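You operate a simulated robot arm through the tools that you are given. There is no shell and no other tool.

The job below is to be done with a simulated robot arm. You get a single attempt, and the scene is never put back.

JOB
Dust the brown block in the jig, then wax its top.
Fine: yellow cloth for the dust, clear wax on the black grip pad; put both back and close the tin. A coat counts when it lies all over at full strength: go over it till it gets no stronger. What is to be rubbed or washed off counts as gone when no trace of it is left.

Only the result counts: the job must be done as asked and must still hold three seconds after the hand-in. Knocking over, shifting, dropping, spilling or breaking anything else fails it. Flat cloth is picked up by pressing the open fingertips on it (5 to 10 N) and closing them slowly along it; thin cloth reads only 2 to 8 mm in the jaws.

ROBOT AND FRAMES
A 7-joint arm with a two-finger parallel gripper, fixed in place. Base frame: the origin is on the floor under the middle of its stand, x ahead of it, y to its left, z up; the work surface is at about z = 880. Lengths are in mm, angles in degrees, forces in N, time in s.
It reaches about 1479 mm from its shoulder. Its first joint turns from -166.0 to 166.0 degrees. Payload 4.4 kg.
The tool frame sits at the grasp point between the pads (the TCP): z along the fingers, y along the line on which they close. The tips reach 23 mm beyond it. The gripper opens to 94 mm. The fingers are 38 mm wide and 10 mm thick; the gripper's body (54 by 96 mm) begins 39 mm behind the TCP.
Orientation is told as [roll, pitch, yaw] about the base's x, y, z axes, in that order, counted from this pose: with the fingers straight down and closing along the base's y, the tool's x points along the base's -x, its y along +y and its z along -z.

CONTROLS
- The arm moves only by the tool move_arm. Its argument "moves" is a list of rows, each an object (a shift or turn left out is 0, a gripper value left out holds the last) with "linear": the shift along the tool's x, y, z in units of 25 mm (1.0 is 25 mm), a list of three; "angular": the turn, a rotation vector about the tool's x, y, z in units of 4 degrees (1.0 is 4 degrees), a list of three. In form: [{"linear": [dx, dy, dz], "angular": [ax, ay, az]}, ...]. A call has 1 to 20 rows; each row shifts and turns the commanded pose from where the row before left it, along the tool's axes as they then stand. "jaw" is the closure, from 0 (fully open) to 1 (shut), set as the call begins (left out, the last holds). A call with a number of a shift or a turn outside -1 to 1 is refused whole. A row lasts 0.2 s, in which the tool goes at most 50 mm and 8.6 degrees; a call with a longer step from one row to the next is refused whole, and so is a gripper value outside its range. Where a pose cannot be reached the arm comes as near as it can. A force on the tool above 90 N (or 10 N above the force at the start of the call, whichever is more), or a blocked arm, ends the call early, and 0.2 s more pass. Each finger travels about 72 mm/s and halts on what it meets, pressing with about 26 N; the grip force reading is that of the motor and also rises with nothing between the fingers. The clock runs only during rows and for 0.2 s after the last one: add rows that do not move to give the fingers time. The reply holds the time, the measured pose of the TCP, the force on the tool along the base axes, the opening and the grip force, in the units named above and with some noise, with the torque about the TCP (base axes, N m) and any sound that the robot's microphone picked up.
- Cameras (640 x 400 px; columns grow to the right, rows downward): "scene" is fixed at [47, 648.7, 1480.1]; the picture's right is [-0.22, -0.98, 0.00], its down [-0.37, 0.08, -0.93] and it looks along [0.90, -0.20, -0.38] (base axes); focal length 315 px, centre (320, 200). "wrist" rides on the gripper at [86, 16, -75] in the tool frame; the picture's right is [-0.18, 0.98, 0.00], its down [-0.58, -0.11, -0.81] and it looks along [-0.79, -0.15, 0.59] (tool axes); focal length 243 px, centre (320, 200). There is no depth. A picture from a camera that has moved, and an enlarged one, comes with that camera's place and axes in the base frame and with its lens.
- grab_frame(camera): a new picture of that camera. It takes no simulated time.
- close_up(camera, box): a new picture of the part [left, top, right, bottom] of that camera's present view, enlarged. It takes no simulated time.
- job_done(): hands the job in; it is judged then, once.

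Places have to be worked out from the pictures, the camera data and where the tool is seen. Open the gripper and draw the arm clear of the work before you hand the job in, unless the task says otherwise.

The tools are called after "Request:" by a JSON object that holds its "name" and its "arguments". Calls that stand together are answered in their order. move_arm: Moves the arm, as the interface text tells. Its arguments: {"type":"object","properties":{"moves":{"type":"array","items":{"type":"object","properties":{"linear":{"type":"array","items":{"type":"number"}},"angular":{"type":"array","items":{"type":"number"}}}}},"jaw":{"type":"number"}},"required":["moves"]} The other tools are called the same way: grab_frame (camera) takes a picture; close_up (camera, box) takes an enlarged picture of a part of a camera's view; job_done () hands the job in.

At the start:

```text
time: 0.0
position: [721.7, 283.2, 1229.4]
ee_rot: [-0.1, -0.1, 0.0]
wrist_force: [-0.5, 0.3, 0.5]
moment: [0.02, 0.02, -0.02]
width: 94.0
finger_force: 0.0
```

scene: 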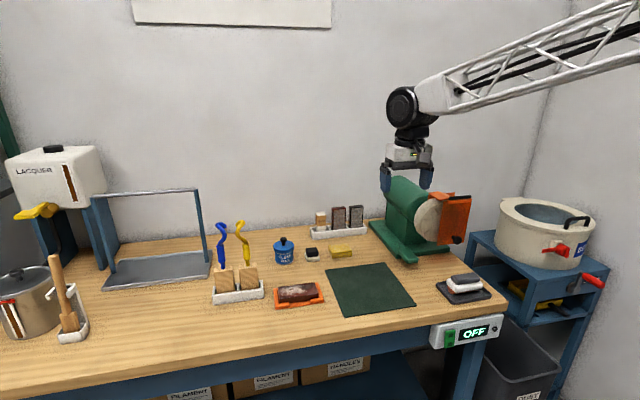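
wrist: 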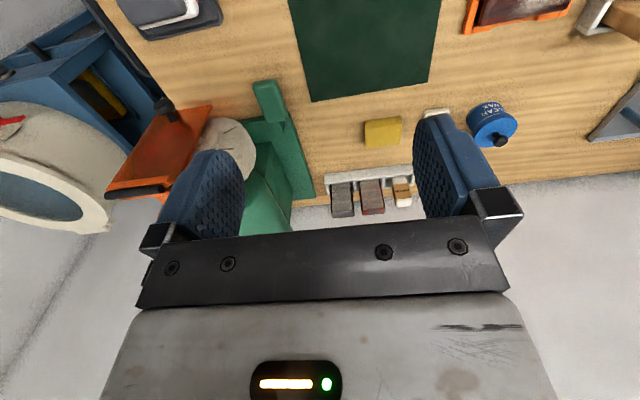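

I start by looking closer at the items on the bench: the jig with the brown block, the yellow cloth, the wax tin and the pads.

Request:
{"name": "close_up", "arguments": {"camera": "scene", "box": [200, 200, 360, 320]}}

Request:
{"name": "close_up", "arguments": {"camera": "scene", "box": [260, 225, 370, 275]}}

Request:
{"name": "close_up", "arguments": {"camera": "scene", "box": [420, 250, 520, 320]}}

Request:
{"name": "close_up", "arguments": {"camera": "wrist", "box": [300, 80, 540, 230]}}

```text
3.33 times, centred on (280, 260) of scene
camera zoom: at [47.0, 648.7, 1480.1], right [-0.22, -0.98, 0.0], down [-0.37, 0.08, -0.93], along [0.9, -0.2, -0.38], focal length 1051 px, centre (453, 0)
```

zoom: 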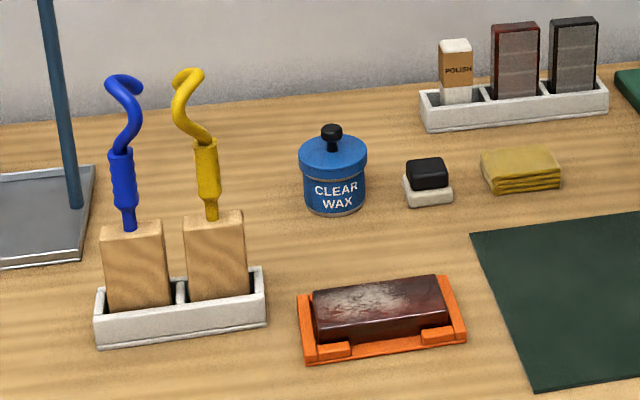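

```text
5.82 times, centred on (315, 250) of scene
camera zoom: at [47.0, 648.7, 1480.1], right [-0.22, -0.98, 0.0], down [-0.37, 0.08, -0.93], along [0.9, -0.2, -0.38], focal length 1835 px, centre (349, -91)
```

zoom: 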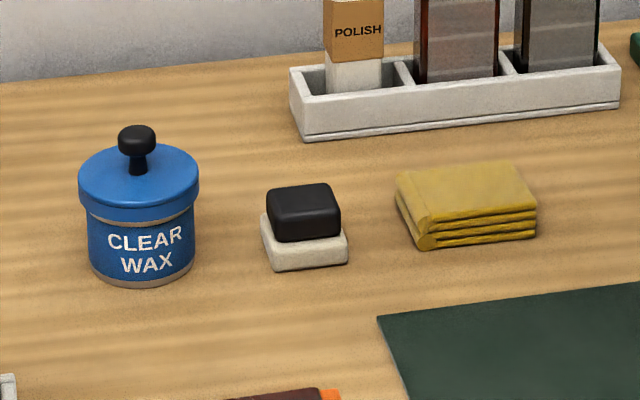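

```text
5.71 times, centred on (470, 285) of scene
camera zoom: at [47.0, 648.7, 1480.1], right [-0.22, -0.98, 0.0], down [-0.37, 0.08, -0.93], along [0.9, -0.2, -0.38], focal length 1802 px, centre (-537, -286)
```

zoom: 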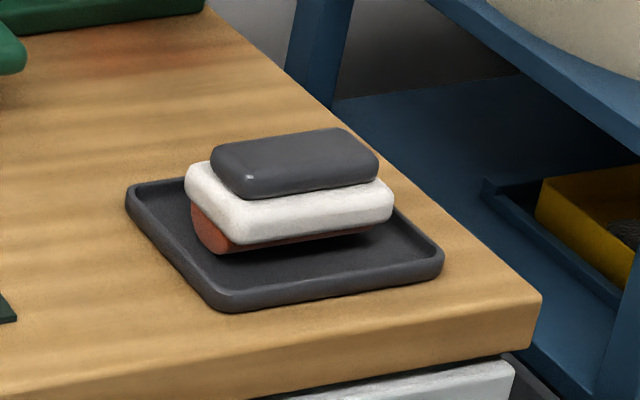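

```text
2.67 times, centred on (420, 155) of wrist
camera zoom: at [635.8, 297.9, 1305.4], right [0.18, 0.98, 0.0], down [0.58, -0.11, 0.81], along [0.79, -0.15, -0.59], focal length 647 px, centre (53, 320)
```

zoom: 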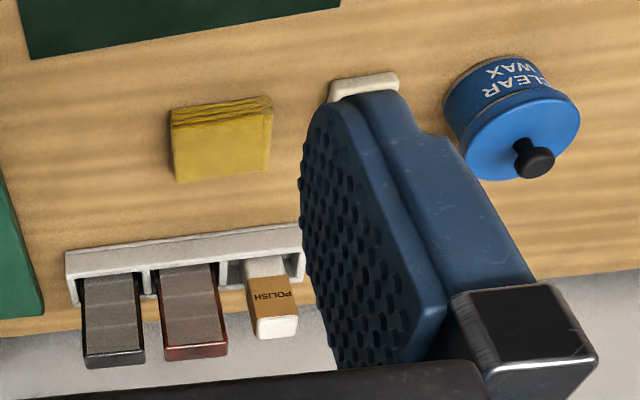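

The scene shows the block in the orange jig around (770, 550), the tin around (960, 570), the pad with the black grip around (960, 473), and the folded yellow cloth around (965, 370). I'll move the hand over toward the jig, still high, to see it with the wrist camera.

Request:
{"name": "move_arm", "arguments": {"moves": [{"linear": [0.3, 0.93, 0.4]}, {"linear": [0.3, 0.93, 0.4]}, {"linear": [0.3, 0.93, 0.4]}, {"linear": [0.3, 0.93, 0.4]}, {"linear": [0.3, 0.93, 0.4]}, {"linear": [0.3, 0.93, 0.4]}, {"linear": [0.3, 0.93, 0.4]}, {"linear": [0.3, 0.93, 0.4]}, {"linear": [0.3, 0.93, 0.4]}, {"linear": [0.3, 0.93, 0.4]}, {"linear": [0.3, 0.93, 0.4]}]}}

Request:
{"name": "grab_frame", "arguments": {"camera": "wrist"}}

Request:
{"name": "grab_frame", "arguments": {"camera": "scene"}}

```text
time: 2.4
position: [639.3, 539.6, 1120.1]
ee_rot: [0.1, -0.1, 0.1]
wrist_force: [-0.4, 0.0, -0.1]
moment: [-0.03, 0.02, 0.01]
width: 93.6
finger_force: 0.1
```

```text
taken
camera wrist: at [553.5, 554.1, 1196.3], right [0.18, 0.98, 0.0], down [0.58, -0.11, 0.81], along [0.79, -0.15, -0.59], focal length 243 px, centre (320, 200)
```

wrist: 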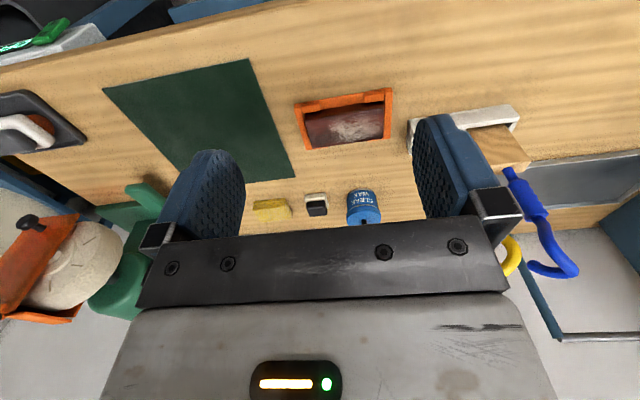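

```text
taken
```

scene: 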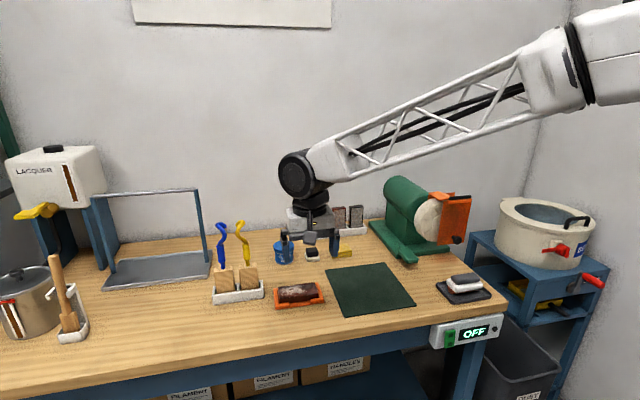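

Request:
{"name": "close_up", "arguments": {"camera": "wrist", "box": [280, 75, 410, 156]}}

Request:
{"name": "close_up", "arguments": {"camera": "wrist", "box": [240, 160, 400, 240]}}

Request:
{"name": "close_up", "arguments": {"camera": "scene", "box": [265, 270, 335, 314]}}

```text
4.92 times, centred on (345, 116) of wrist
camera zoom: at [553.5, 554.1, 1196.3], right [0.18, 0.98, 0.0], down [0.58, -0.11, 0.81], along [0.79, -0.15, -0.59], focal length 1194 px, centre (197, 616)
```

zoom: 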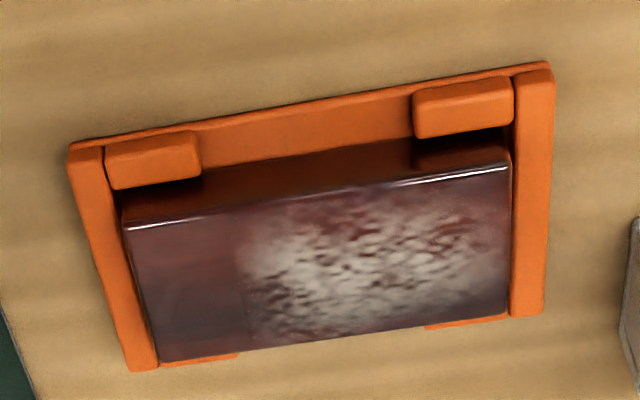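

```text
4.00 times, centred on (320, 200) of wrist
camera zoom: at [553.5, 554.1, 1196.3], right [0.18, 0.98, 0.0], down [0.58, -0.11, 0.81], along [0.79, -0.15, -0.59], focal length 970 px, centre (320, 200)
```

zoom: 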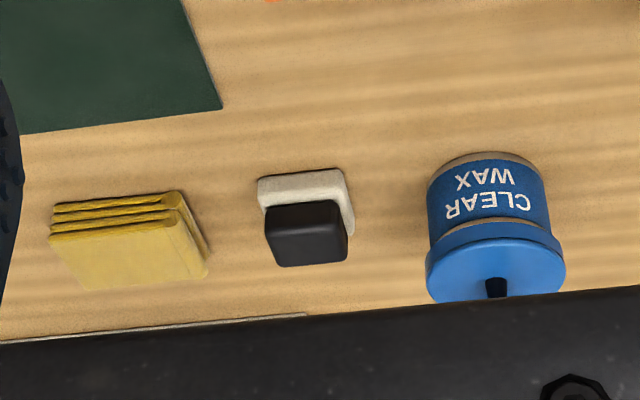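

```text
9.09 times, centred on (300, 292) of scene
camera zoom: at [47.0, 648.7, 1480.1], right [-0.22, -0.98, 0.0], down [-0.37, 0.08, -0.93], along [0.9, -0.2, -0.38], focal length 2867 px, centre (502, -636)
```

zoom: 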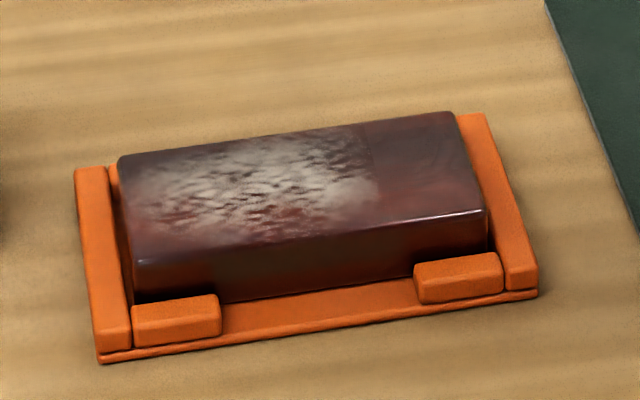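

The block top shows dust over its left (higher-y) two thirds. The block measures about 50 x 108 mm, centred near (780, 550), top at z≈906. I'll move nearer to the tin, pad and cloth for accurate positions.

Request:
{"name": "move_arm", "arguments": {"moves": [{"linear": [-0.9, -0.31, 0.36]}, {"linear": [-0.9, -0.31, 0.36]}, {"linear": [-0.9, -0.31, 0.36]}, {"linear": [-0.9, -0.31, 0.36]}, {"linear": [-0.9, -0.31, 0.36]}, {"linear": [-0.9, -0.31, 0.36]}, {"linear": [-0.9, -0.31, 0.36]}, {"linear": [-0.9, -0.31, 0.36]}, {"linear": [-0.9, -0.31, 0.36]}]}}

Request:
{"name": "grab_frame", "arguments": {"camera": "wrist"}}

Request:
{"name": "grab_frame", "arguments": {"camera": "scene"}}

```text
time: 4.4
position: [840.8, 467.9, 1039.1]
ee_rot: [-0.1, -0.1, 0.1]
wrist_force: [-0.1, -0.1, 0.8]
moment: [0.03, 0.01, 0.0]
width: 94.1
finger_force: 0.0
```

```text
taken
camera wrist: at [754.8, 483.1, 1115.0], right [0.18, 0.98, 0.0], down [0.58, -0.11, 0.81], along [0.79, -0.15, -0.59], focal length 243 px, centre (320, 200)
```

wrist: 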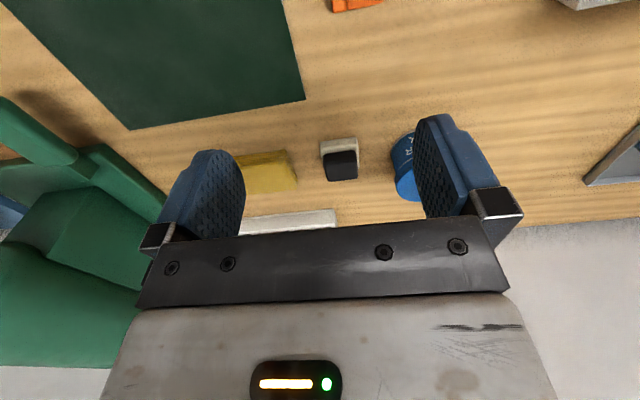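

```text
taken
```

scene: 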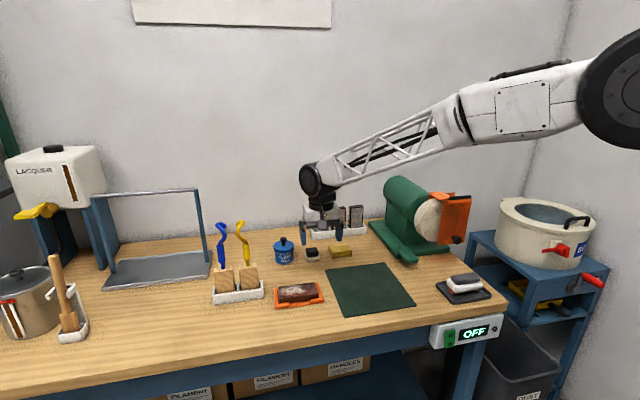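

Request:
{"name": "close_up", "arguments": {"camera": "wrist", "box": [230, 125, 430, 235]}}

Request:
{"name": "close_up", "arguments": {"camera": "wrist", "box": [300, 125, 380, 190]}}

```text
3.20 times, centred on (330, 180) of wrist
camera zoom: at [754.8, 483.1, 1115.0], right [0.18, 0.98, 0.0], down [0.58, -0.11, 0.81], along [0.79, -0.15, -0.59], focal length 776 px, centre (288, 264)
```

zoom: 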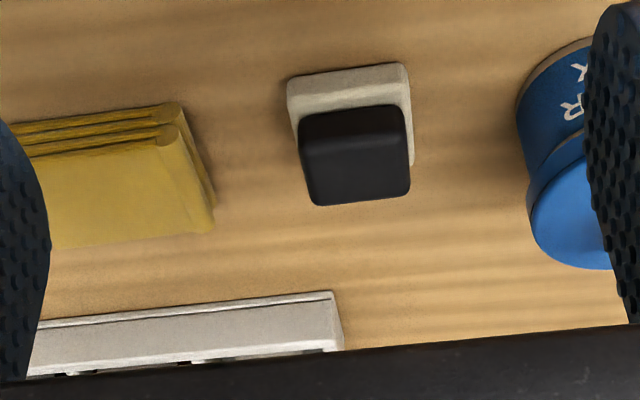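

```text
6.15 times, centred on (340, 158) of wrist
camera zoom: at [754.8, 483.1, 1115.0], right [0.18, 0.98, 0.0], down [0.58, -0.11, 0.81], along [0.79, -0.15, -0.59], focal length 1493 px, centre (197, 462)
```

zoom: 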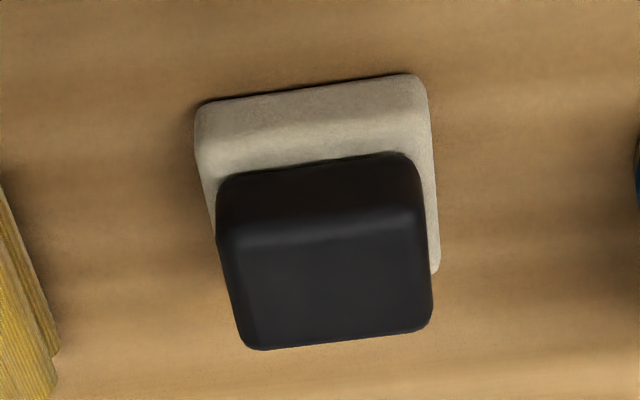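

From these views: the cloth spans about x 955–1015, y 331–402 and is roughly 18 mm thick. The pad centre is about (975, 470), with its grip about 37 mm wide. The tin is at about (985, 569). I'll go above the cloth at this height and check the alignment.

Request:
{"name": "move_arm", "arguments": {"moves": [{"linear": [-0.82, -0.58, 0]}, {"linear": [-0.82, -0.58, 0]}, {"linear": [-0.82, -0.58, 0]}, {"linear": [-0.82, -0.58, 0]}, {"linear": [-0.82, -0.58, 0]}, {"linear": [-0.82, -0.58, 0]}, {"linear": [-0.82, -0.58, 0]}, {"linear": [0, 0, 0.8]}, {"linear": [0, 0, 0.8]}, {"linear": [0, 0, 0]}]}}

Request:
{"name": "grab_frame", "arguments": {"camera": "wrist"}}

Request:
{"name": "grab_frame", "arguments": {"camera": "scene"}}

```text
time: 6.6
position: [987.1, 367.8, 998.6]
ee_rot: [0.0, 0.0, 0.1]
wrist_force: [0.6, 0.4, -0.3]
moment: [0.0, -0.02, -0.03]
width: 94.0
finger_force: 0.0
```

```text
taken
camera wrist: at [900.3, 382.0, 1074.2], right [0.18, 0.98, 0.0], down [0.58, -0.11, 0.81], along [0.79, -0.15, -0.59], focal length 243 px, centre (320, 200)
```

wrist: 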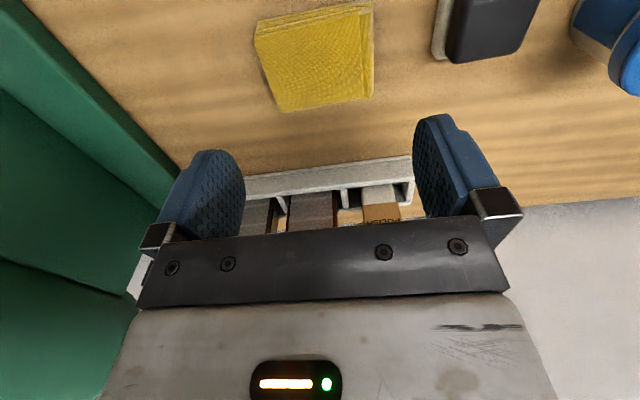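

```text
taken
```

scene: 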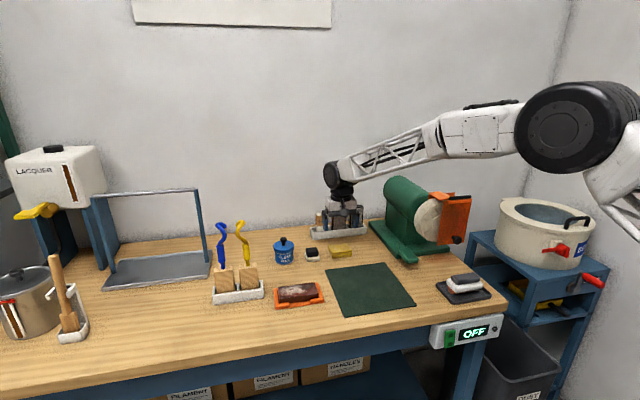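

The cloth measures about x 952–1011, y 329–403, so its middle is near (982, 366). I'll shift slightly and lower with the fingers straddling it until the tips are a few mm above the bench.

Request:
{"name": "move_arm", "arguments": {"moves": [{"linear": [0.18, -0.06, 0.6]}, {"linear": [0, 0, 0.8]}, {"linear": [0, 0, 0.8]}, {"linear": [0, 0, 0.7]}, {"linear": [0, 0, 0.5]}, {"linear": [0, 0, 0.2]}, {"linear": [0, 0, 0]}]}}

Request:
{"name": "grab_frame", "arguments": {"camera": "wrist"}}

Request:
{"name": "close_up", "arguments": {"camera": "scene", "box": [290, 170, 410, 270]}}

```text
time: 8.2
position: [981.4, 364.0, 908.5]
ee_rot: [0.0, -0.1, 0.0]
wrist_force: [-0.3, -0.3, 0.6]
moment: [-0.02, 0.0, 0.01]
width: 94.0
finger_force: 0.0
```

```text
taken
camera wrist: at [894.9, 379.9, 984.3], right [0.18, 0.98, 0.0], down [0.58, -0.11, 0.81], along [0.79, -0.15, -0.59], focal length 243 px, centre (320, 200)
```

wrist: 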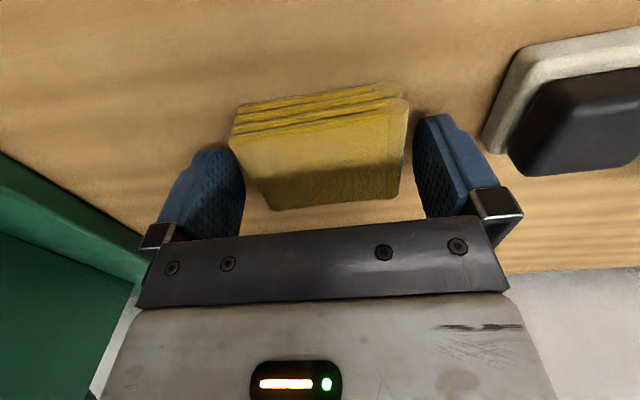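

```text
4.00 times, centred on (350, 220) of scene
camera zoom: at [47.0, 648.7, 1480.1], right [-0.22, -0.98, 0.0], down [-0.37, 0.08, -0.93], along [0.9, -0.2, -0.38], focal length 1261 px, centre (200, 120)
```

zoom: 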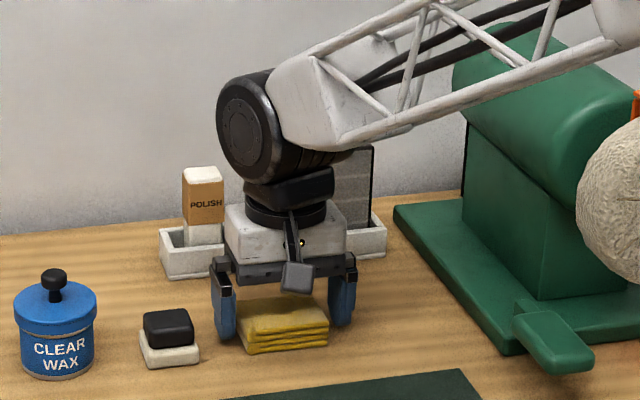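

The fingers straddle the cloth with the tips about 5 mm above the bench. I'll close in small steps and watch the width.

Request:
{"name": "move_arm", "arguments": {"moves": [{"linear": [0, 0, 0.04]}, {"linear": [0, 0, 0]}], "jaw": 0.18}}

Request:
{"name": "move_arm", "arguments": {"moves": [{"linear": [0, 0, 0]}, {"linear": [0, 0, 0]}], "jaw": 0.26}}

Request:
{"name": "grab_frame", "arguments": {"camera": "wrist"}}

```text
time: 8.8
position: [981.2, 364.9, 907.2]
ee_rot: [0.0, -0.1, 0.0]
wrist_force: [0.0, 0.1, 0.4]
moment: [0.0, 0.0, 0.02]
width: 77.2
finger_force: 0.1
```

```text
time: 9.4
position: [980.4, 364.1, 908.3]
ee_rot: [0.0, -0.1, 0.0]
wrist_force: [0.7, -0.2, 1.4]
moment: [0.04, -0.04, -0.01]
width: 71.1
finger_force: 26.0
```

```text
taken
camera wrist: at [895.1, 379.7, 983.4], right [0.18, 0.98, 0.0], down [0.58, -0.11, 0.81], along [0.79, -0.15, -0.59], focal length 243 px, centre (320, 200)
```

wrist: 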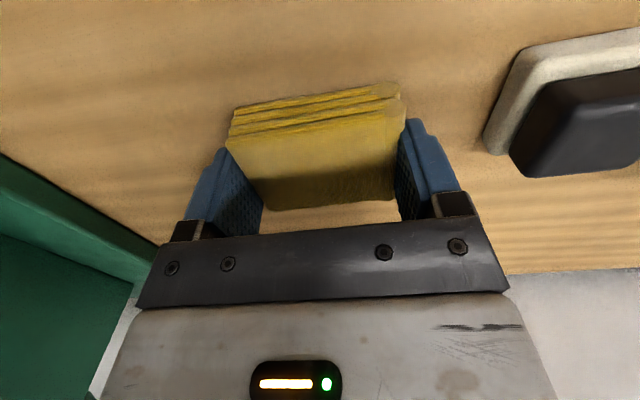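

It's firmly gripped at 71.1 mm with 26 N, so it behaves as a firm folded bundle. I'll tighten the command a bit, lift slightly, and check it comes along.

Request:
{"name": "move_arm", "arguments": {"moves": [{"linear": [0, 0, 0]}, {"linear": [0, 0, 0]}, {"linear": [0, 0, -0.3]}, {"linear": [0, 0, -0.7]}, {"linear": [0, 0, 0]}], "jaw": 0.4}}

Request:
{"name": "grab_frame", "arguments": {"camera": "wrist"}}

Request:
{"name": "close_up", "arguments": {"camera": "scene", "box": [290, 190, 390, 270]}}

```text
time: 10.6
position: [981.8, 365.4, 932.8]
ee_rot: [0.0, -0.1, 0.0]
wrist_force: [0.1, -0.5, -0.9]
moment: [-0.02, 0.02, 0.02]
width: 71.1
finger_force: 26.2
```

```text
taken
camera wrist: at [894.6, 380.5, 1008.5], right [0.18, 0.98, 0.0], down [0.58, -0.11, 0.81], along [0.79, -0.15, -0.59], focal length 243 px, centre (320, 200)
```

wrist: 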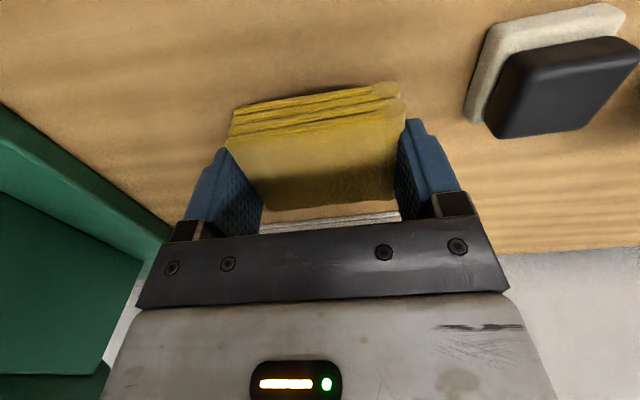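

```text
5.00 times, centred on (340, 230) of scene
camera zoom: at [47.0, 648.7, 1480.1], right [-0.22, -0.98, 0.0], down [-0.37, 0.08, -0.93], along [0.9, -0.2, -0.38], focal length 1577 px, centre (220, 50)
```

zoom: 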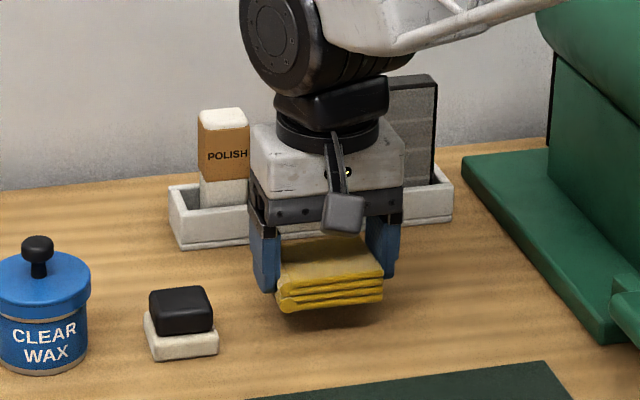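

The cloth is held, with its underside about 4–5 mm below the fingertips. Next I lift clear and carry it over the jig.

Request:
{"name": "move_arm", "arguments": {"moves": [{"linear": [0, 0, -0.8]}, {"linear": [0, 0, -0.8]}, {"linear": [0, 0, -0.5]}, {"linear": [0.8, 0.74, 0]}, {"linear": [0.8, 0.74, 0]}, {"linear": [0.8, 0.74, 0]}, {"linear": [0.8, 0.74, 0]}, {"linear": [0.8, 0.74, 0]}, {"linear": [0.8, 0.74, 0]}, {"linear": [0.8, 0.74, 0]}, {"linear": [0.8, 0.74, 0]}, {"linear": [0.8, 0.74, 0]}, {"linear": [0.8, 0.74, 0]}, {"linear": [0, 0, 0]}]}}

Request:
{"name": "grab_frame", "arguments": {"camera": "wrist"}}

Request:
{"name": "close_up", "arguments": {"camera": "scene", "box": [250, 230, 350, 310]}}

```text
time: 13.6
position: [780.7, 549.6, 985.0]
ee_rot: [0.1, -0.1, 0.1]
wrist_force: [0.1, 0.1, -1.1]
moment: [0.02, 0.0, -0.01]
width: 71.1
finger_force: 25.9
```

```text
taken
camera wrist: at [695.2, 564.8, 1061.6], right [0.18, 0.98, 0.0], down [0.58, -0.11, 0.81], along [0.79, -0.15, -0.59], focal length 243 px, centre (320, 200)
```

wrist: 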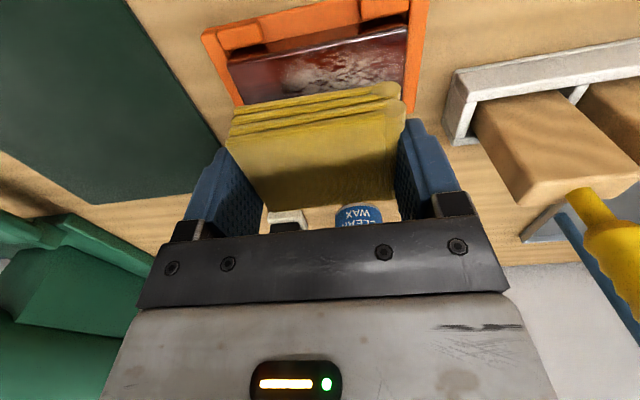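

```text
5.00 times, centred on (300, 270) of scene
camera zoom: at [47.0, 648.7, 1480.1], right [-0.22, -0.98, 0.0], down [-0.37, 0.08, -0.93], along [0.9, -0.2, -0.38], focal length 1577 px, centre (420, -150)
```

zoom: 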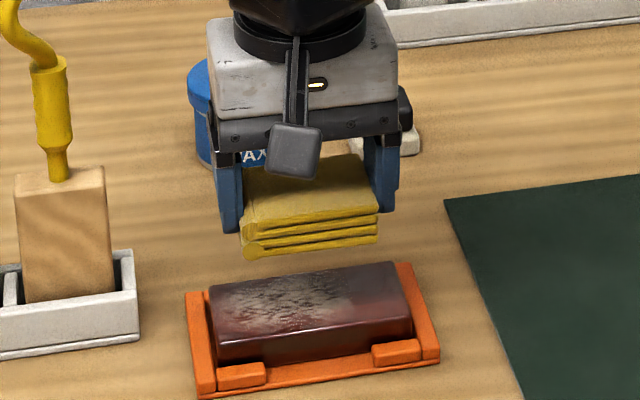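

The cloth hangs above the block and is aligned with it. I'll lower to about z 940, then step down gently until I feel contact.

Request:
{"name": "move_arm", "arguments": {"moves": [{"linear": [0, 0, 0.6]}, {"linear": [0, 0, 0.6]}, {"linear": [0, 0, 0.5]}, {"linear": [0, 0, 0.12]}, {"linear": [0, 0, 0]}]}}

Request:
{"name": "close_up", "arguments": {"camera": "scene", "box": [250, 240, 350, 310]}}

```text
time: 14.8
position: [781.2, 550.2, 940.3]
ee_rot: [0.0, -0.1, 0.0]
wrist_force: [-0.1, -0.2, -0.1]
moment: [0.03, 0.01, -0.01]
width: 71.3
finger_force: 26.1
```

```text
5.71 times, centred on (300, 275) of scene
camera zoom: at [47.0, 648.7, 1480.1], right [-0.22, -0.98, 0.0], down [-0.37, 0.08, -0.93], along [0.9, -0.2, -0.38], focal length 1802 px, centre (434, -229)
```

zoom: 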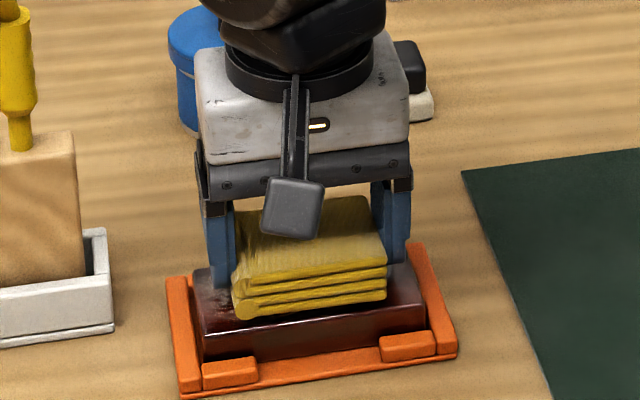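

The cloth is just above the block with no force yet. I'll step down in small increments.

Request:
{"name": "move_arm", "arguments": {"moves": [{"linear": [0, 0, 0.08]}, {"linear": [0, 0, 0.08]}, {"linear": [0, 0, 0]}]}}

Request:
{"name": "move_arm", "arguments": {"moves": [{"linear": [0, 0, 0.06]}, {"linear": [0, 0, 0]}]}}

```text
time: 15.6
position: [780.4, 550.3, 936.0]
ee_rot: [0.0, 0.0, 0.1]
wrist_force: [-0.1, 1.8, -0.3]
moment: [0.0, 0.06, 0.01]
width: 71.2
finger_force: 26.2
```

```text
time: 16.2
position: [781.2, 549.3, 933.5]
ee_rot: [-0.1, -0.1, 0.0]
wrist_force: [0.4, -0.3, -0.5]
moment: [0.02, 0.01, 0.05]
width: 71.3
finger_force: 26.2
```

Request:
{"name": "move_arm", "arguments": {"moves": [{"linear": [0, 0, 0.04]}, {"linear": [0, 0, 0]}]}}

Request:
{"name": "move_arm", "arguments": {"moves": [{"linear": [0, 0, 0.04]}, {"linear": [0, 0, 0]}]}}

Request:
{"name": "move_arm", "arguments": {"moves": [{"linear": [0, 0, 0.04]}, {"linear": [0, 0, 0]}]}}

```text
time: 16.8
position: [782.4, 551.2, 934.1]
ee_rot: [0.0, -0.1, 0.1]
wrist_force: [-0.7, -0.9, 3.2]
moment: [-0.03, 0.03, 0.0]
width: 71.2
finger_force: 26.4
```

```text
time: 17.4
position: [781.4, 551.1, 933.5]
ee_rot: [0.1, 0.0, 0.0]
wrist_force: [1.3, -1.2, 13.9]
moment: [-0.1, 0.01, 0.04]
width: 71.1
finger_force: 26.1
```

```text
time: 18.0
position: [782.2, 551.8, 932.9]
ee_rot: [0.0, -0.2, 0.0]
wrist_force: [2.7, -4.3, 30.7]
moment: [-0.17, 0.03, 0.01]
width: 71.6
finger_force: 26.8
```

Contact begins around TCP z≈934 and the force is now 30 N. I'll ease off about 1.2 mm to roughly 10–15 N and stroke along the block's length.

Request:
{"name": "move_arm", "arguments": {"moves": [{"linear": [0, 0, -0.05]}, {"linear": [0, 0.5, 0]}, {"linear": [0, 0.5, 0]}, {"linear": [0, 0, 0]}]}}

Request:
{"name": "close_up", "arguments": {"camera": "scene", "box": [250, 240, 350, 310]}}

```text
time: 19.0
position: [782.1, 575.9, 932.1]
ee_rot: [0.1, -0.1, 0.0]
wrist_force: [1.9, -9.2, 23.7]
moment: [-0.32, -0.04, -0.03]
width: 70.9
finger_force: 25.7
```

```text
5.71 times, centred on (300, 275) of scene
camera zoom: at [47.0, 648.7, 1480.1], right [-0.22, -0.98, 0.0], down [-0.37, 0.08, -0.93], along [0.9, -0.2, -0.38], focal length 1802 px, centre (434, -229)
```

zoom: 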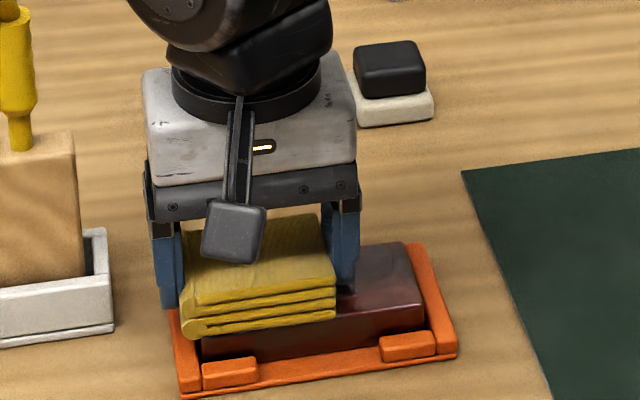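

The cloth stays in the grip and the jig hasn't moved. I'll continue with several full strokes back and forth, with small sideways shifts to cover both edges.

Request:
{"name": "move_arm", "arguments": {"moves": [{"linear": [0.1, -0.5, -0.02]}, {"linear": [0.1, -0.5, 0]}, {"linear": [0, -0.5, 0]}, {"linear": [0, -0.6, 0]}, {"linear": [0, 0.5, 0]}, {"linear": [0, 0.5, 0]}, {"linear": [0, 0.5, 0]}, {"linear": [0, 0.6, 0]}, {"linear": [-0.2, -0.5, 0]}, {"linear": [-0.2, -0.5, 0]}, {"linear": [0, -0.5, 0]}, {"linear": [0, -0.6, 0]}, {"linear": [0, 0.5, 0]}, {"linear": [0, 0.5, 0]}, {"linear": [0, 0.5, 0]}, {"linear": [0, 0.6, 0]}, {"linear": [0.2, 0, 0]}, {"linear": [0, 0, 0]}]}}

Request:
{"name": "close_up", "arguments": {"camera": "scene", "box": [250, 240, 350, 310]}}

```text
time: 22.8
position: [780.4, 575.4, 931.8]
ee_rot: [0.0, -0.1, 0.0]
wrist_force: [0.5, 0.3, 0.1]
moment: [0.0, 0.0, 0.0]
width: 71.1
finger_force: 26.2
```

```text
5.71 times, centred on (300, 275) of scene
camera zoom: at [47.0, 648.7, 1480.1], right [-0.22, -0.98, 0.0], down [-0.37, 0.08, -0.93], along [0.9, -0.2, -0.38], focal length 1802 px, centre (434, -229)
```

zoom: 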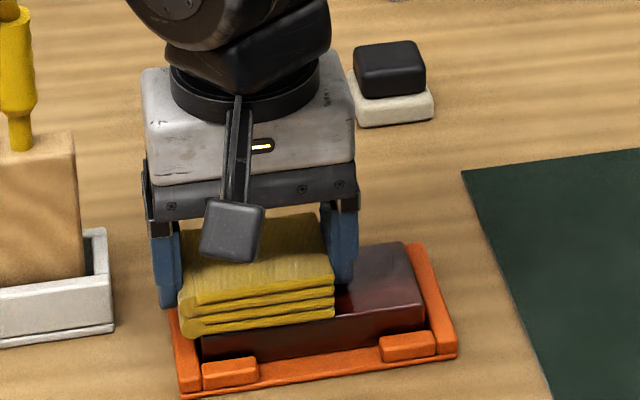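

The force has dropped to about zero, so the cloth probably crept up slightly in the jaws. I'll lift and inspect the block and the cloth.

Request:
{"name": "move_arm", "arguments": {"moves": [{"linear": [0, 0, -0.5]}, {"linear": [0.8, 0, -0.8]}, {"linear": [0.9, 0, -0.8]}, {"linear": [0.9, 0, -0.5]}, {"linear": [0.9, 0, 0]}, {"linear": [0, 0, 0]}]}}

Request:
{"name": "close_up", "arguments": {"camera": "scene", "box": [250, 230, 350, 310]}}

Request:
{"name": "grab_frame", "arguments": {"camera": "wrist"}}

```text
time: 24.2
position: [694.0, 575.7, 996.8]
ee_rot: [-0.1, -0.1, 0.0]
wrist_force: [0.2, 1.4, -0.1]
moment: [-0.01, 0.01, 0.04]
width: 71.3
finger_force: 25.8
```

```text
5.00 times, centred on (300, 270) of scene
camera zoom: at [47.0, 648.7, 1480.1], right [-0.22, -0.98, 0.0], down [-0.37, 0.08, -0.93], along [0.9, -0.2, -0.38], focal length 1577 px, centre (420, -150)
```

zoom: 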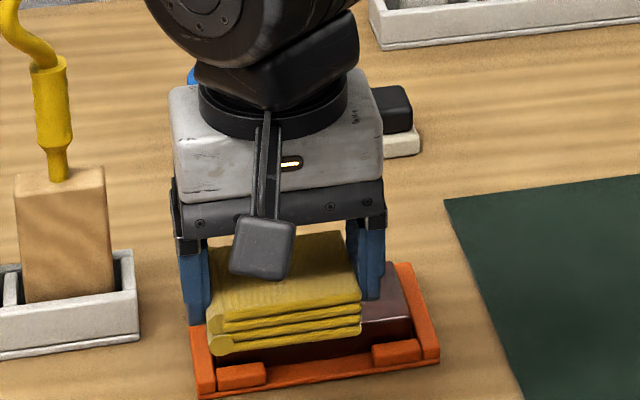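

```text
taken
camera wrist: at [607.2, 590.6, 1073.9], right [0.18, 0.98, 0.0], down [0.58, -0.11, 0.81], along [0.79, -0.15, -0.59], focal length 243 px, centre (320, 200)
```

wrist: 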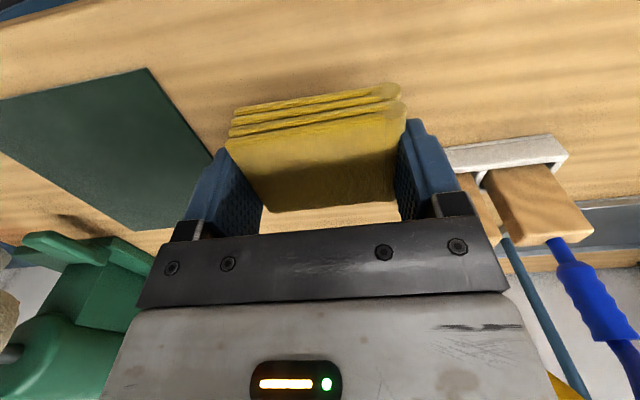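

Request:
{"name": "move_arm", "arguments": {"moves": [{"linear": [0, -1, 0]}, {"linear": [0, -1, 0]}, {"linear": [0, -1, 0]}, {"linear": [0, -1, 0]}, {"linear": [0, -1, 0]}, {"linear": [0, -1, 0]}, {"linear": [0, -1, 0]}, {"linear": [0, 0, 0]}]}}

Request:
{"name": "close_up", "arguments": {"camera": "scene", "box": [265, 270, 335, 314]}}

Request:
{"name": "close_up", "arguments": {"camera": "scene", "box": [250, 220, 390, 310]}}

Request:
{"name": "grab_frame", "arguments": {"camera": "wrist"}}

```text
time: 26.0
position: [693.4, 398.2, 998.7]
ee_rot: [0.0, -0.1, -0.1]
wrist_force: [-0.3, -0.2, 0.2]
moment: [-0.03, 0.0, 0.04]
width: 71.2
finger_force: 26.2
```

```text
9.09 times, centred on (300, 292) of scene
camera zoom: at [47.0, 648.7, 1480.1], right [-0.22, -0.98, 0.0], down [-0.37, 0.08, -0.93], along [0.9, -0.2, -0.38], focal length 2867 px, centre (502, -636)
```

zoom: 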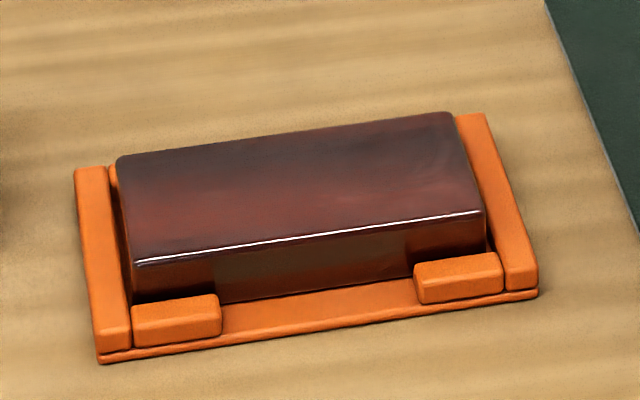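

```text
4.44 times, centred on (320, 265) of scene
camera zoom: at [47.0, 648.7, 1480.1], right [-0.22, -0.98, 0.0], down [-0.37, 0.08, -0.93], along [0.9, -0.2, -0.38], focal length 1401 px, centre (320, -89)
```

zoom: 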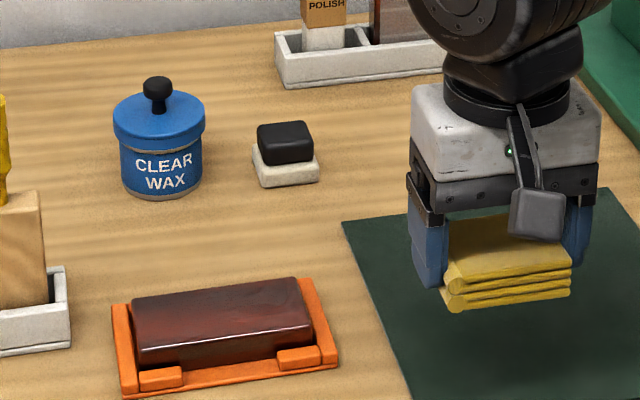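

```text
taken
camera wrist: at [608.3, 413.6, 1073.9], right [0.18, 0.98, 0.0], down [0.58, -0.11, 0.81], along [0.79, -0.15, -0.59], focal length 243 px, centre (320, 200)
```

wrist: 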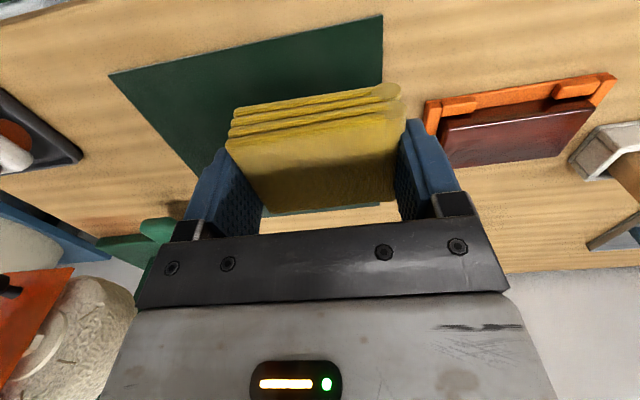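

The dust on top looks gone. I'll zoom in on the top and the front face, which shows a slightly paler patch.

Request:
{"name": "close_up", "arguments": {"camera": "scene", "box": [275, 280, 325, 308]}}

Request:
{"name": "close_up", "arguments": {"camera": "wrist", "box": [420, 65, 620, 175]}}

```text
12.80 times, centred on (300, 294) of scene
camera zoom: at [47.0, 648.7, 1480.1], right [-0.22, -0.98, 0.0], down [-0.37, 0.08, -0.93], along [0.9, -0.2, -0.38], focal length 4036 px, centre (576, -1003)
```

zoom: 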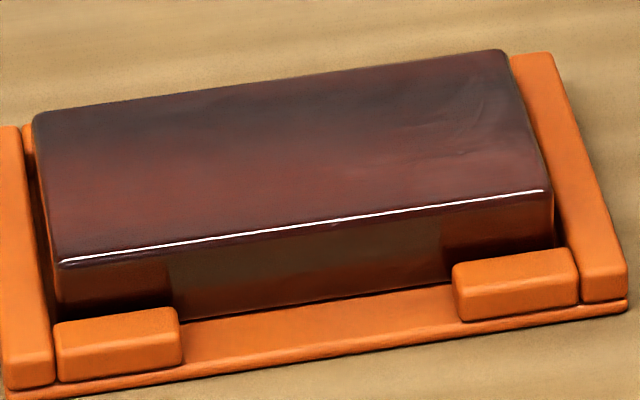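

```text
3.20 times, centred on (520, 120) of wrist
camera zoom: at [608.3, 413.6, 1073.9], right [0.18, 0.98, 0.0], down [0.58, -0.11, 0.81], along [0.79, -0.15, -0.59], focal length 776 px, centre (-320, 456)
```

zoom: 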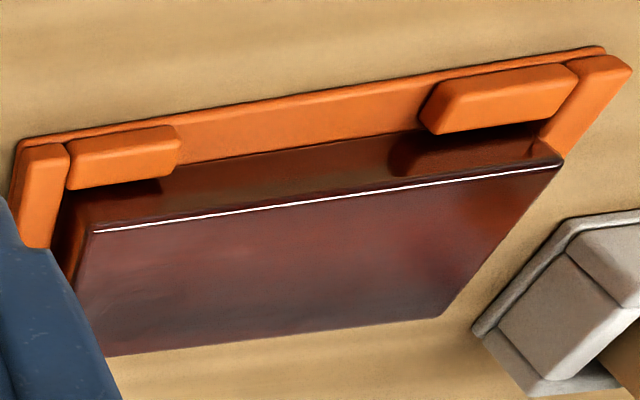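

The surface now looks glossy and clean; the front patch is just a reflection of the jig. There's still a faint unevenness at the right, so I'll go over it once more with measured force to be sure.

Request:
{"name": "move_arm", "arguments": {"moves": [{"linear": [-0.5, 0.87, 0]}, {"linear": [-0.5, 0.87, 0]}, {"linear": [-0.5, 0.87, 0]}, {"linear": [-0.5, 0.87, 0]}, {"linear": [-0.5, 0.87, 0]}, {"linear": [-0.5, 0.87, 0]}, {"linear": [-0.5, 0.87, 0]}, {"linear": [0, 0, 0.8]}, {"linear": [0, 0, 0.8]}, {"linear": [0, 0, 0.6]}, {"linear": [0, 0, 0.28]}, {"linear": [0, 0, 0]}]}}

Request:
{"name": "move_arm", "arguments": {"moves": [{"linear": [0, 0, 0.08]}, {"linear": [0, 0, 0]}]}}

```text
time: 28.6
position: [782.8, 551.4, 936.5]
ee_rot: [-0.1, -0.1, 0.0]
wrist_force: [0.1, 0.4, 0.4]
moment: [0.01, 0.03, 0.0]
width: 71.1
finger_force: 25.7
```

```text
time: 29.2
position: [782.2, 551.4, 934.1]
ee_rot: [0.0, -0.1, -0.1]
wrist_force: [0.1, 0.5, -0.8]
moment: [-0.01, -0.02, 0.0]
width: 71.0
finger_force: 26.0
```

Request:
{"name": "move_arm", "arguments": {"moves": [{"linear": [0, 0, 0.04]}, {"linear": [0, 0, 0]}]}}

Request:
{"name": "move_arm", "arguments": {"moves": [{"linear": [0, 0, 0.04]}, {"linear": [0, 0, 0]}]}}

Request:
{"name": "move_arm", "arguments": {"moves": [{"linear": [0, 0, 0.03]}, {"linear": [0, 0, 0]}]}}

```text
time: 29.8
position: [781.0, 552.8, 933.9]
ee_rot: [0.0, -0.1, -0.1]
wrist_force: [-0.2, -0.1, -0.1]
moment: [0.0, 0.01, 0.0]
width: 71.0
finger_force: 26.1
```

```text
time: 30.4
position: [781.7, 553.0, 931.8]
ee_rot: [0.0, 0.0, 0.0]
wrist_force: [-0.3, -1.7, 4.8]
moment: [-0.06, 0.0, -0.01]
width: 71.0
finger_force: 26.1
```

```text
time: 31.0
position: [781.6, 552.0, 931.4]
ee_rot: [0.1, -0.1, 0.0]
wrist_force: [1.9, 2.3, 14.8]
moment: [0.0, -0.02, -0.01]
width: 71.1
finger_force: 26.6
```

Contact is re-established at about 15 N. I'll do a full stroke both ways and check the force afterwards.

Request:
{"name": "move_arm", "arguments": {"moves": [{"linear": [0, 0.5, 0]}, {"linear": [0, 0.5, 0]}, {"linear": [0, -0.5, 0]}, {"linear": [0, -0.5, 0]}, {"linear": [0, -0.5, 0]}, {"linear": [0, -0.5, 0]}, {"linear": [0, -0.2, 0]}, {"linear": [0, 0, 0]}]}}

Request:
{"name": "move_arm", "arguments": {"moves": [{"linear": [0.15, 0.5, 0.02]}, {"linear": [0, 0.5, 0]}, {"linear": [0, 0.5, 0]}, {"linear": [0, 0.5, 0]}, {"linear": [0, 0.2, 0]}, {"linear": [-0.3, 0, 0]}, {"linear": [0, -0.5, 0]}, {"linear": [0, -0.5, 0]}, {"linear": [0, -0.5, 0]}, {"linear": [0, -0.5, 0]}, {"linear": [0, -0.2, 0]}, {"linear": [0.15, 0, 0]}]}}

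```text
time: 32.8
position: [781.0, 522.9, 931.2]
ee_rot: [0.0, -0.1, 0.0]
wrist_force: [-0.6, 6.5, 26.4]
moment: [0.38, -0.01, 0.01]
width: 71.1
finger_force: 25.7
```

```text
time: 35.4
position: [781.1, 522.8, 931.5]
ee_rot: [0.0, -0.1, -0.1]
wrist_force: [6.1, -4.0, 13.0]
moment: [-0.01, -0.18, -0.06]
width: 71.0
finger_force: 26.0
```

Two more passes went over with firm contact. Now I lift and move aside to inspect.

Request:
{"name": "move_arm", "arguments": {"moves": [{"linear": [0, 0, -0.8]}, {"linear": [0, 0, -0.8]}, {"linear": [0, 0, -0.9]}, {"linear": [0, -1, 0]}, {"linear": [0, -1, 0]}, {"linear": [0, -1, 0]}, {"linear": [0, -1, 0]}, {"linear": [0, -1, 0]}, {"linear": [0, 0, 0]}]}}

Request:
{"name": "close_up", "arguments": {"camera": "scene", "box": [275, 280, 325, 308]}}

Request:
{"name": "grab_frame", "arguments": {"camera": "wrist"}}

```text
time: 37.4
position: [779.7, 398.0, 993.2]
ee_rot: [0.1, -0.1, 0.0]
wrist_force: [-0.2, 0.6, 0.5]
moment: [0.02, -0.02, 0.03]
width: 71.2
finger_force: 26.5
```

```text
12.80 times, centred on (300, 294) of scene
camera zoom: at [47.0, 648.7, 1480.1], right [-0.22, -0.98, 0.0], down [-0.37, 0.08, -0.93], along [0.9, -0.2, -0.38], focal length 4036 px, centre (576, -1003)
```

zoom: 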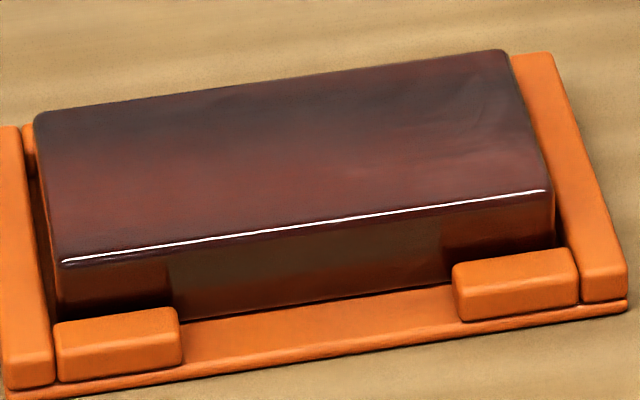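

```text
taken
camera wrist: at [693.9, 412.2, 1068.8], right [0.18, 0.98, 0.0], down [0.58, -0.11, 0.81], along [0.79, -0.15, -0.59], focal length 243 px, centre (320, 200)
```

wrist: 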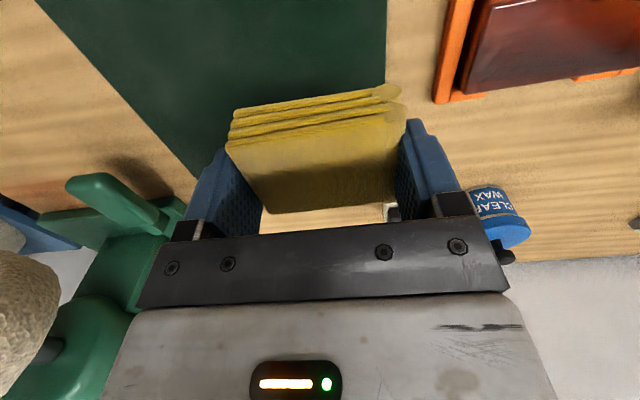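

The top looks identical to before the second pass, so it's clean: the streak is just the finish and the jig hasn't moved. I'll take the cloth back to its place at (981, 366), stopping just above the bench.

Request:
{"name": "move_arm", "arguments": {"moves": [{"linear": [-0.8, -0.129, 0]}, {"linear": [-0.8, -0.129, 0]}, {"linear": [-0.8, -0.129, 0]}, {"linear": [-0.8, -0.129, 0]}, {"linear": [-0.8, -0.129, 0]}, {"linear": [-0.8, -0.129, 0]}, {"linear": [-0.8, -0.129, 0]}, {"linear": [-0.8, -0.129, 0]}, {"linear": [-0.8, -0.129, 0]}, {"linear": [-0.8, -0.129, 0]}, {"linear": [0, 0, 0]}, {"linear": [0, 0, 0.8]}, {"linear": [0, 0, 0.8]}, {"linear": [0, 0, 0.8]}, {"linear": [0, 0, 0.6]}, {"linear": [0, 0, 0.2]}, {"linear": [0, 0, 0]}]}}

Request:
{"name": "close_up", "arguments": {"camera": "scene", "box": [290, 190, 390, 270]}}

```text
time: 41.0
position: [981.3, 365.4, 913.0]
ee_rot: [0.0, -0.1, -0.2]
wrist_force: [-0.1, 0.3, 0.2]
moment: [0.01, 0.0, 0.01]
width: 71.0
finger_force: 26.4
```

```text
5.00 times, centred on (340, 230) of scene
camera zoom: at [47.0, 648.7, 1480.1], right [-0.22, -0.98, 0.0], down [-0.37, 0.08, -0.93], along [0.9, -0.2, -0.38], focal length 1577 px, centre (220, 50)
```

zoom: 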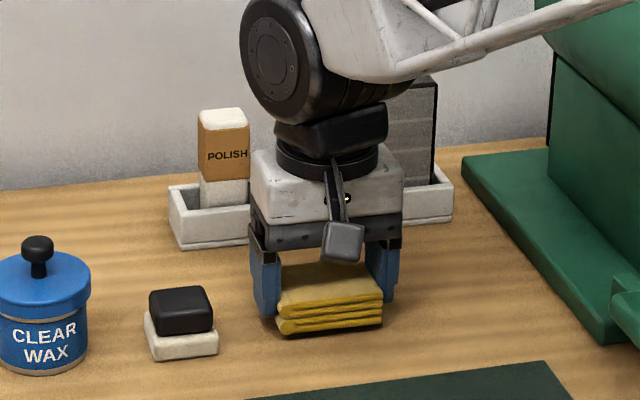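

The cloth hangs a few mm above its place. I'll lower in small steps until it touches.

Request:
{"name": "move_arm", "arguments": {"moves": [{"linear": [0, 0, 0.14]}, {"linear": [0, 0, 0.04]}, {"linear": [0, 0, 0]}]}}

Request:
{"name": "move_arm", "arguments": {"moves": [{"linear": [0, 0, 0.04]}, {"linear": [0, 0, 0]}]}}

Request:
{"name": "move_arm", "arguments": {"moves": [{"linear": [0, 0, 0.04]}, {"linear": [0, 0, 0]}]}}

```text
time: 41.8
position: [980.8, 366.1, 908.6]
ee_rot: [0.1, 0.0, 0.0]
wrist_force: [0.3, 0.1, 0.3]
moment: [0.0, 0.0, -0.01]
width: 71.1
finger_force: 26.6
```

```text
time: 42.4
position: [980.6, 365.8, 908.7]
ee_rot: [-0.1, -0.2, -0.1]
wrist_force: [0.1, -0.9, -1.3]
moment: [-0.03, 0.02, -0.02]
width: 70.9
finger_force: 25.9
```

```text
time: 43.0
position: [979.5, 365.9, 907.6]
ee_rot: [0.1, 0.0, 0.0]
wrist_force: [0.7, 0.1, -0.7]
moment: [0.01, -0.02, 0.03]
width: 71.2
finger_force: 26.2
```

Request:
{"name": "move_arm", "arguments": {"moves": [{"linear": [0, 0, 0.04]}, {"linear": [0, 0, 0]}]}}

Request:
{"name": "move_arm", "arguments": {"moves": [{"linear": [0, 0, 0.04]}, {"linear": [0, 0, 0]}]}}

Request:
{"name": "close_up", "arguments": {"camera": "scene", "box": [310, 220, 380, 270]}}

```text
time: 43.6
position: [980.2, 366.8, 906.0]
ee_rot: [0.0, -0.2, 0.0]
wrist_force: [-0.5, -0.1, 0.6]
moment: [0.02, -0.04, -0.01]
width: 70.9
finger_force: 26.6
```

```text
time: 44.2
position: [980.6, 364.6, 904.6]
ee_rot: [0.1, -0.2, 0.0]
wrist_force: [-2.7, -0.2, 11.6]
moment: [-0.05, 0.13, 0.0]
width: 71.2
finger_force: 26.0
```

```text
8.00 times, centred on (345, 245) of scene
camera zoom: at [47.0, 648.7, 1480.1], right [-0.22, -0.98, 0.0], down [-0.37, 0.08, -0.93], along [0.9, -0.2, -0.38], focal length 2523 px, centre (120, -160)
```

zoom: 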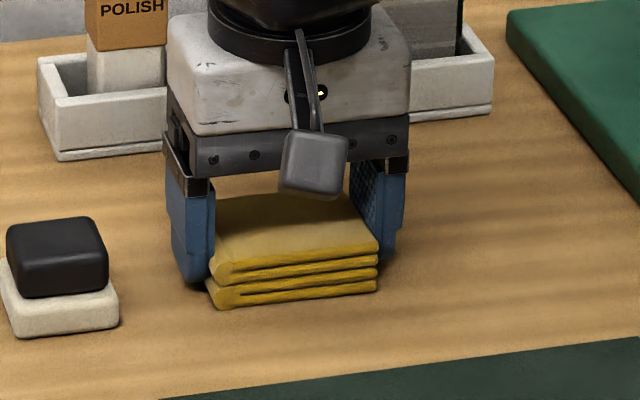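

The cloth touches the bench (11.6 N). I'll ease off slightly and open the jaws.

Request:
{"name": "move_arm", "arguments": {"moves": [{"linear": [0, 0, -0.02]}, {"linear": [0, 0, 0]}]}}

Request:
{"name": "move_arm", "arguments": {"moves": [{"linear": [0, 0, 0]}, {"linear": [0, 0, 0]}, {"linear": [0, 0, 0]}], "jaw": 0.0}}

Request:
{"name": "move_arm", "arguments": {"moves": [{"linear": [0, 0, -0.5]}, {"linear": [0, 0, -0.9]}, {"linear": [0, 0, -1]}, {"linear": [0, 0, -1]}, {"linear": [0, 0, -0.6]}, {"linear": [0, 0, 0]}]}}

Request:
{"name": "close_up", "arguments": {"camera": "scene", "box": [290, 190, 390, 270]}}

Request:
{"name": "grab_frame", "arguments": {"camera": "wrist"}}

```text
time: 44.8
position: [982.3, 365.9, 905.1]
ee_rot: [0.0, -0.1, 0.1]
wrist_force: [-1.5, 4.3, 12.7]
moment: [0.1, 0.02, 0.0]
width: 71.0
finger_force: 25.6
```

```text
time: 45.6
position: [981.6, 364.8, 906.2]
ee_rot: [0.0, -0.2, 0.0]
wrist_force: [-0.9, -1.0, -0.5]
moment: [-0.03, 0.01, 0.02]
width: 94.1
finger_force: 0.1
```

```text
time: 47.0
position: [982.6, 366.2, 1005.2]
ee_rot: [0.0, -0.1, 0.0]
wrist_force: [-0.2, 0.1, -0.6]
moment: [0.02, 0.04, 0.0]
width: 94.0
finger_force: 0.1
```

```text
5.00 times, centred on (340, 230) of scene
camera zoom: at [47.0, 648.7, 1480.1], right [-0.22, -0.98, 0.0], down [-0.37, 0.08, -0.93], along [0.9, -0.2, -0.38], focal length 1577 px, centre (220, 50)
```

zoom: 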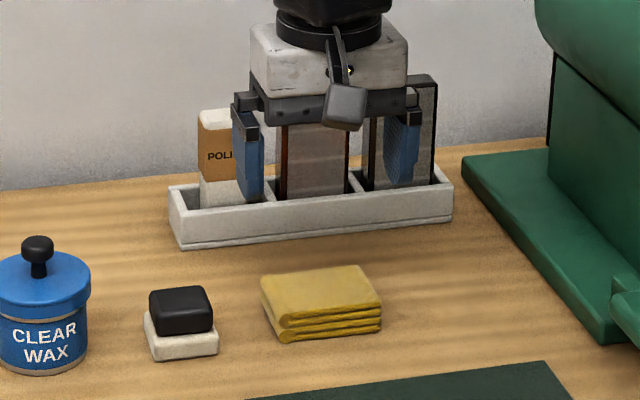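

```text
taken
camera wrist: at [895.8, 381.1, 1081.6], right [0.18, 0.98, 0.0], down [0.58, -0.11, 0.81], along [0.79, -0.15, -0.59], focal length 243 px, centre (320, 200)
```

wrist: 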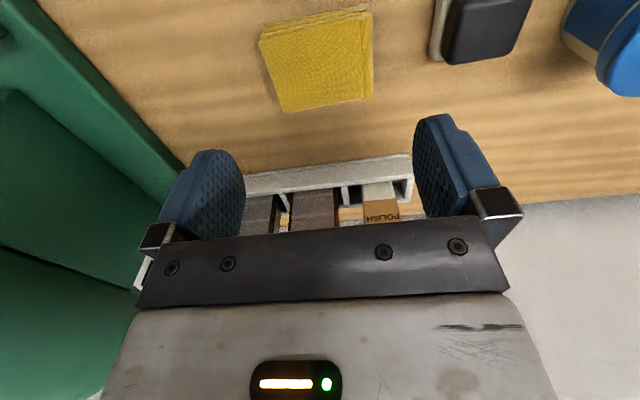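

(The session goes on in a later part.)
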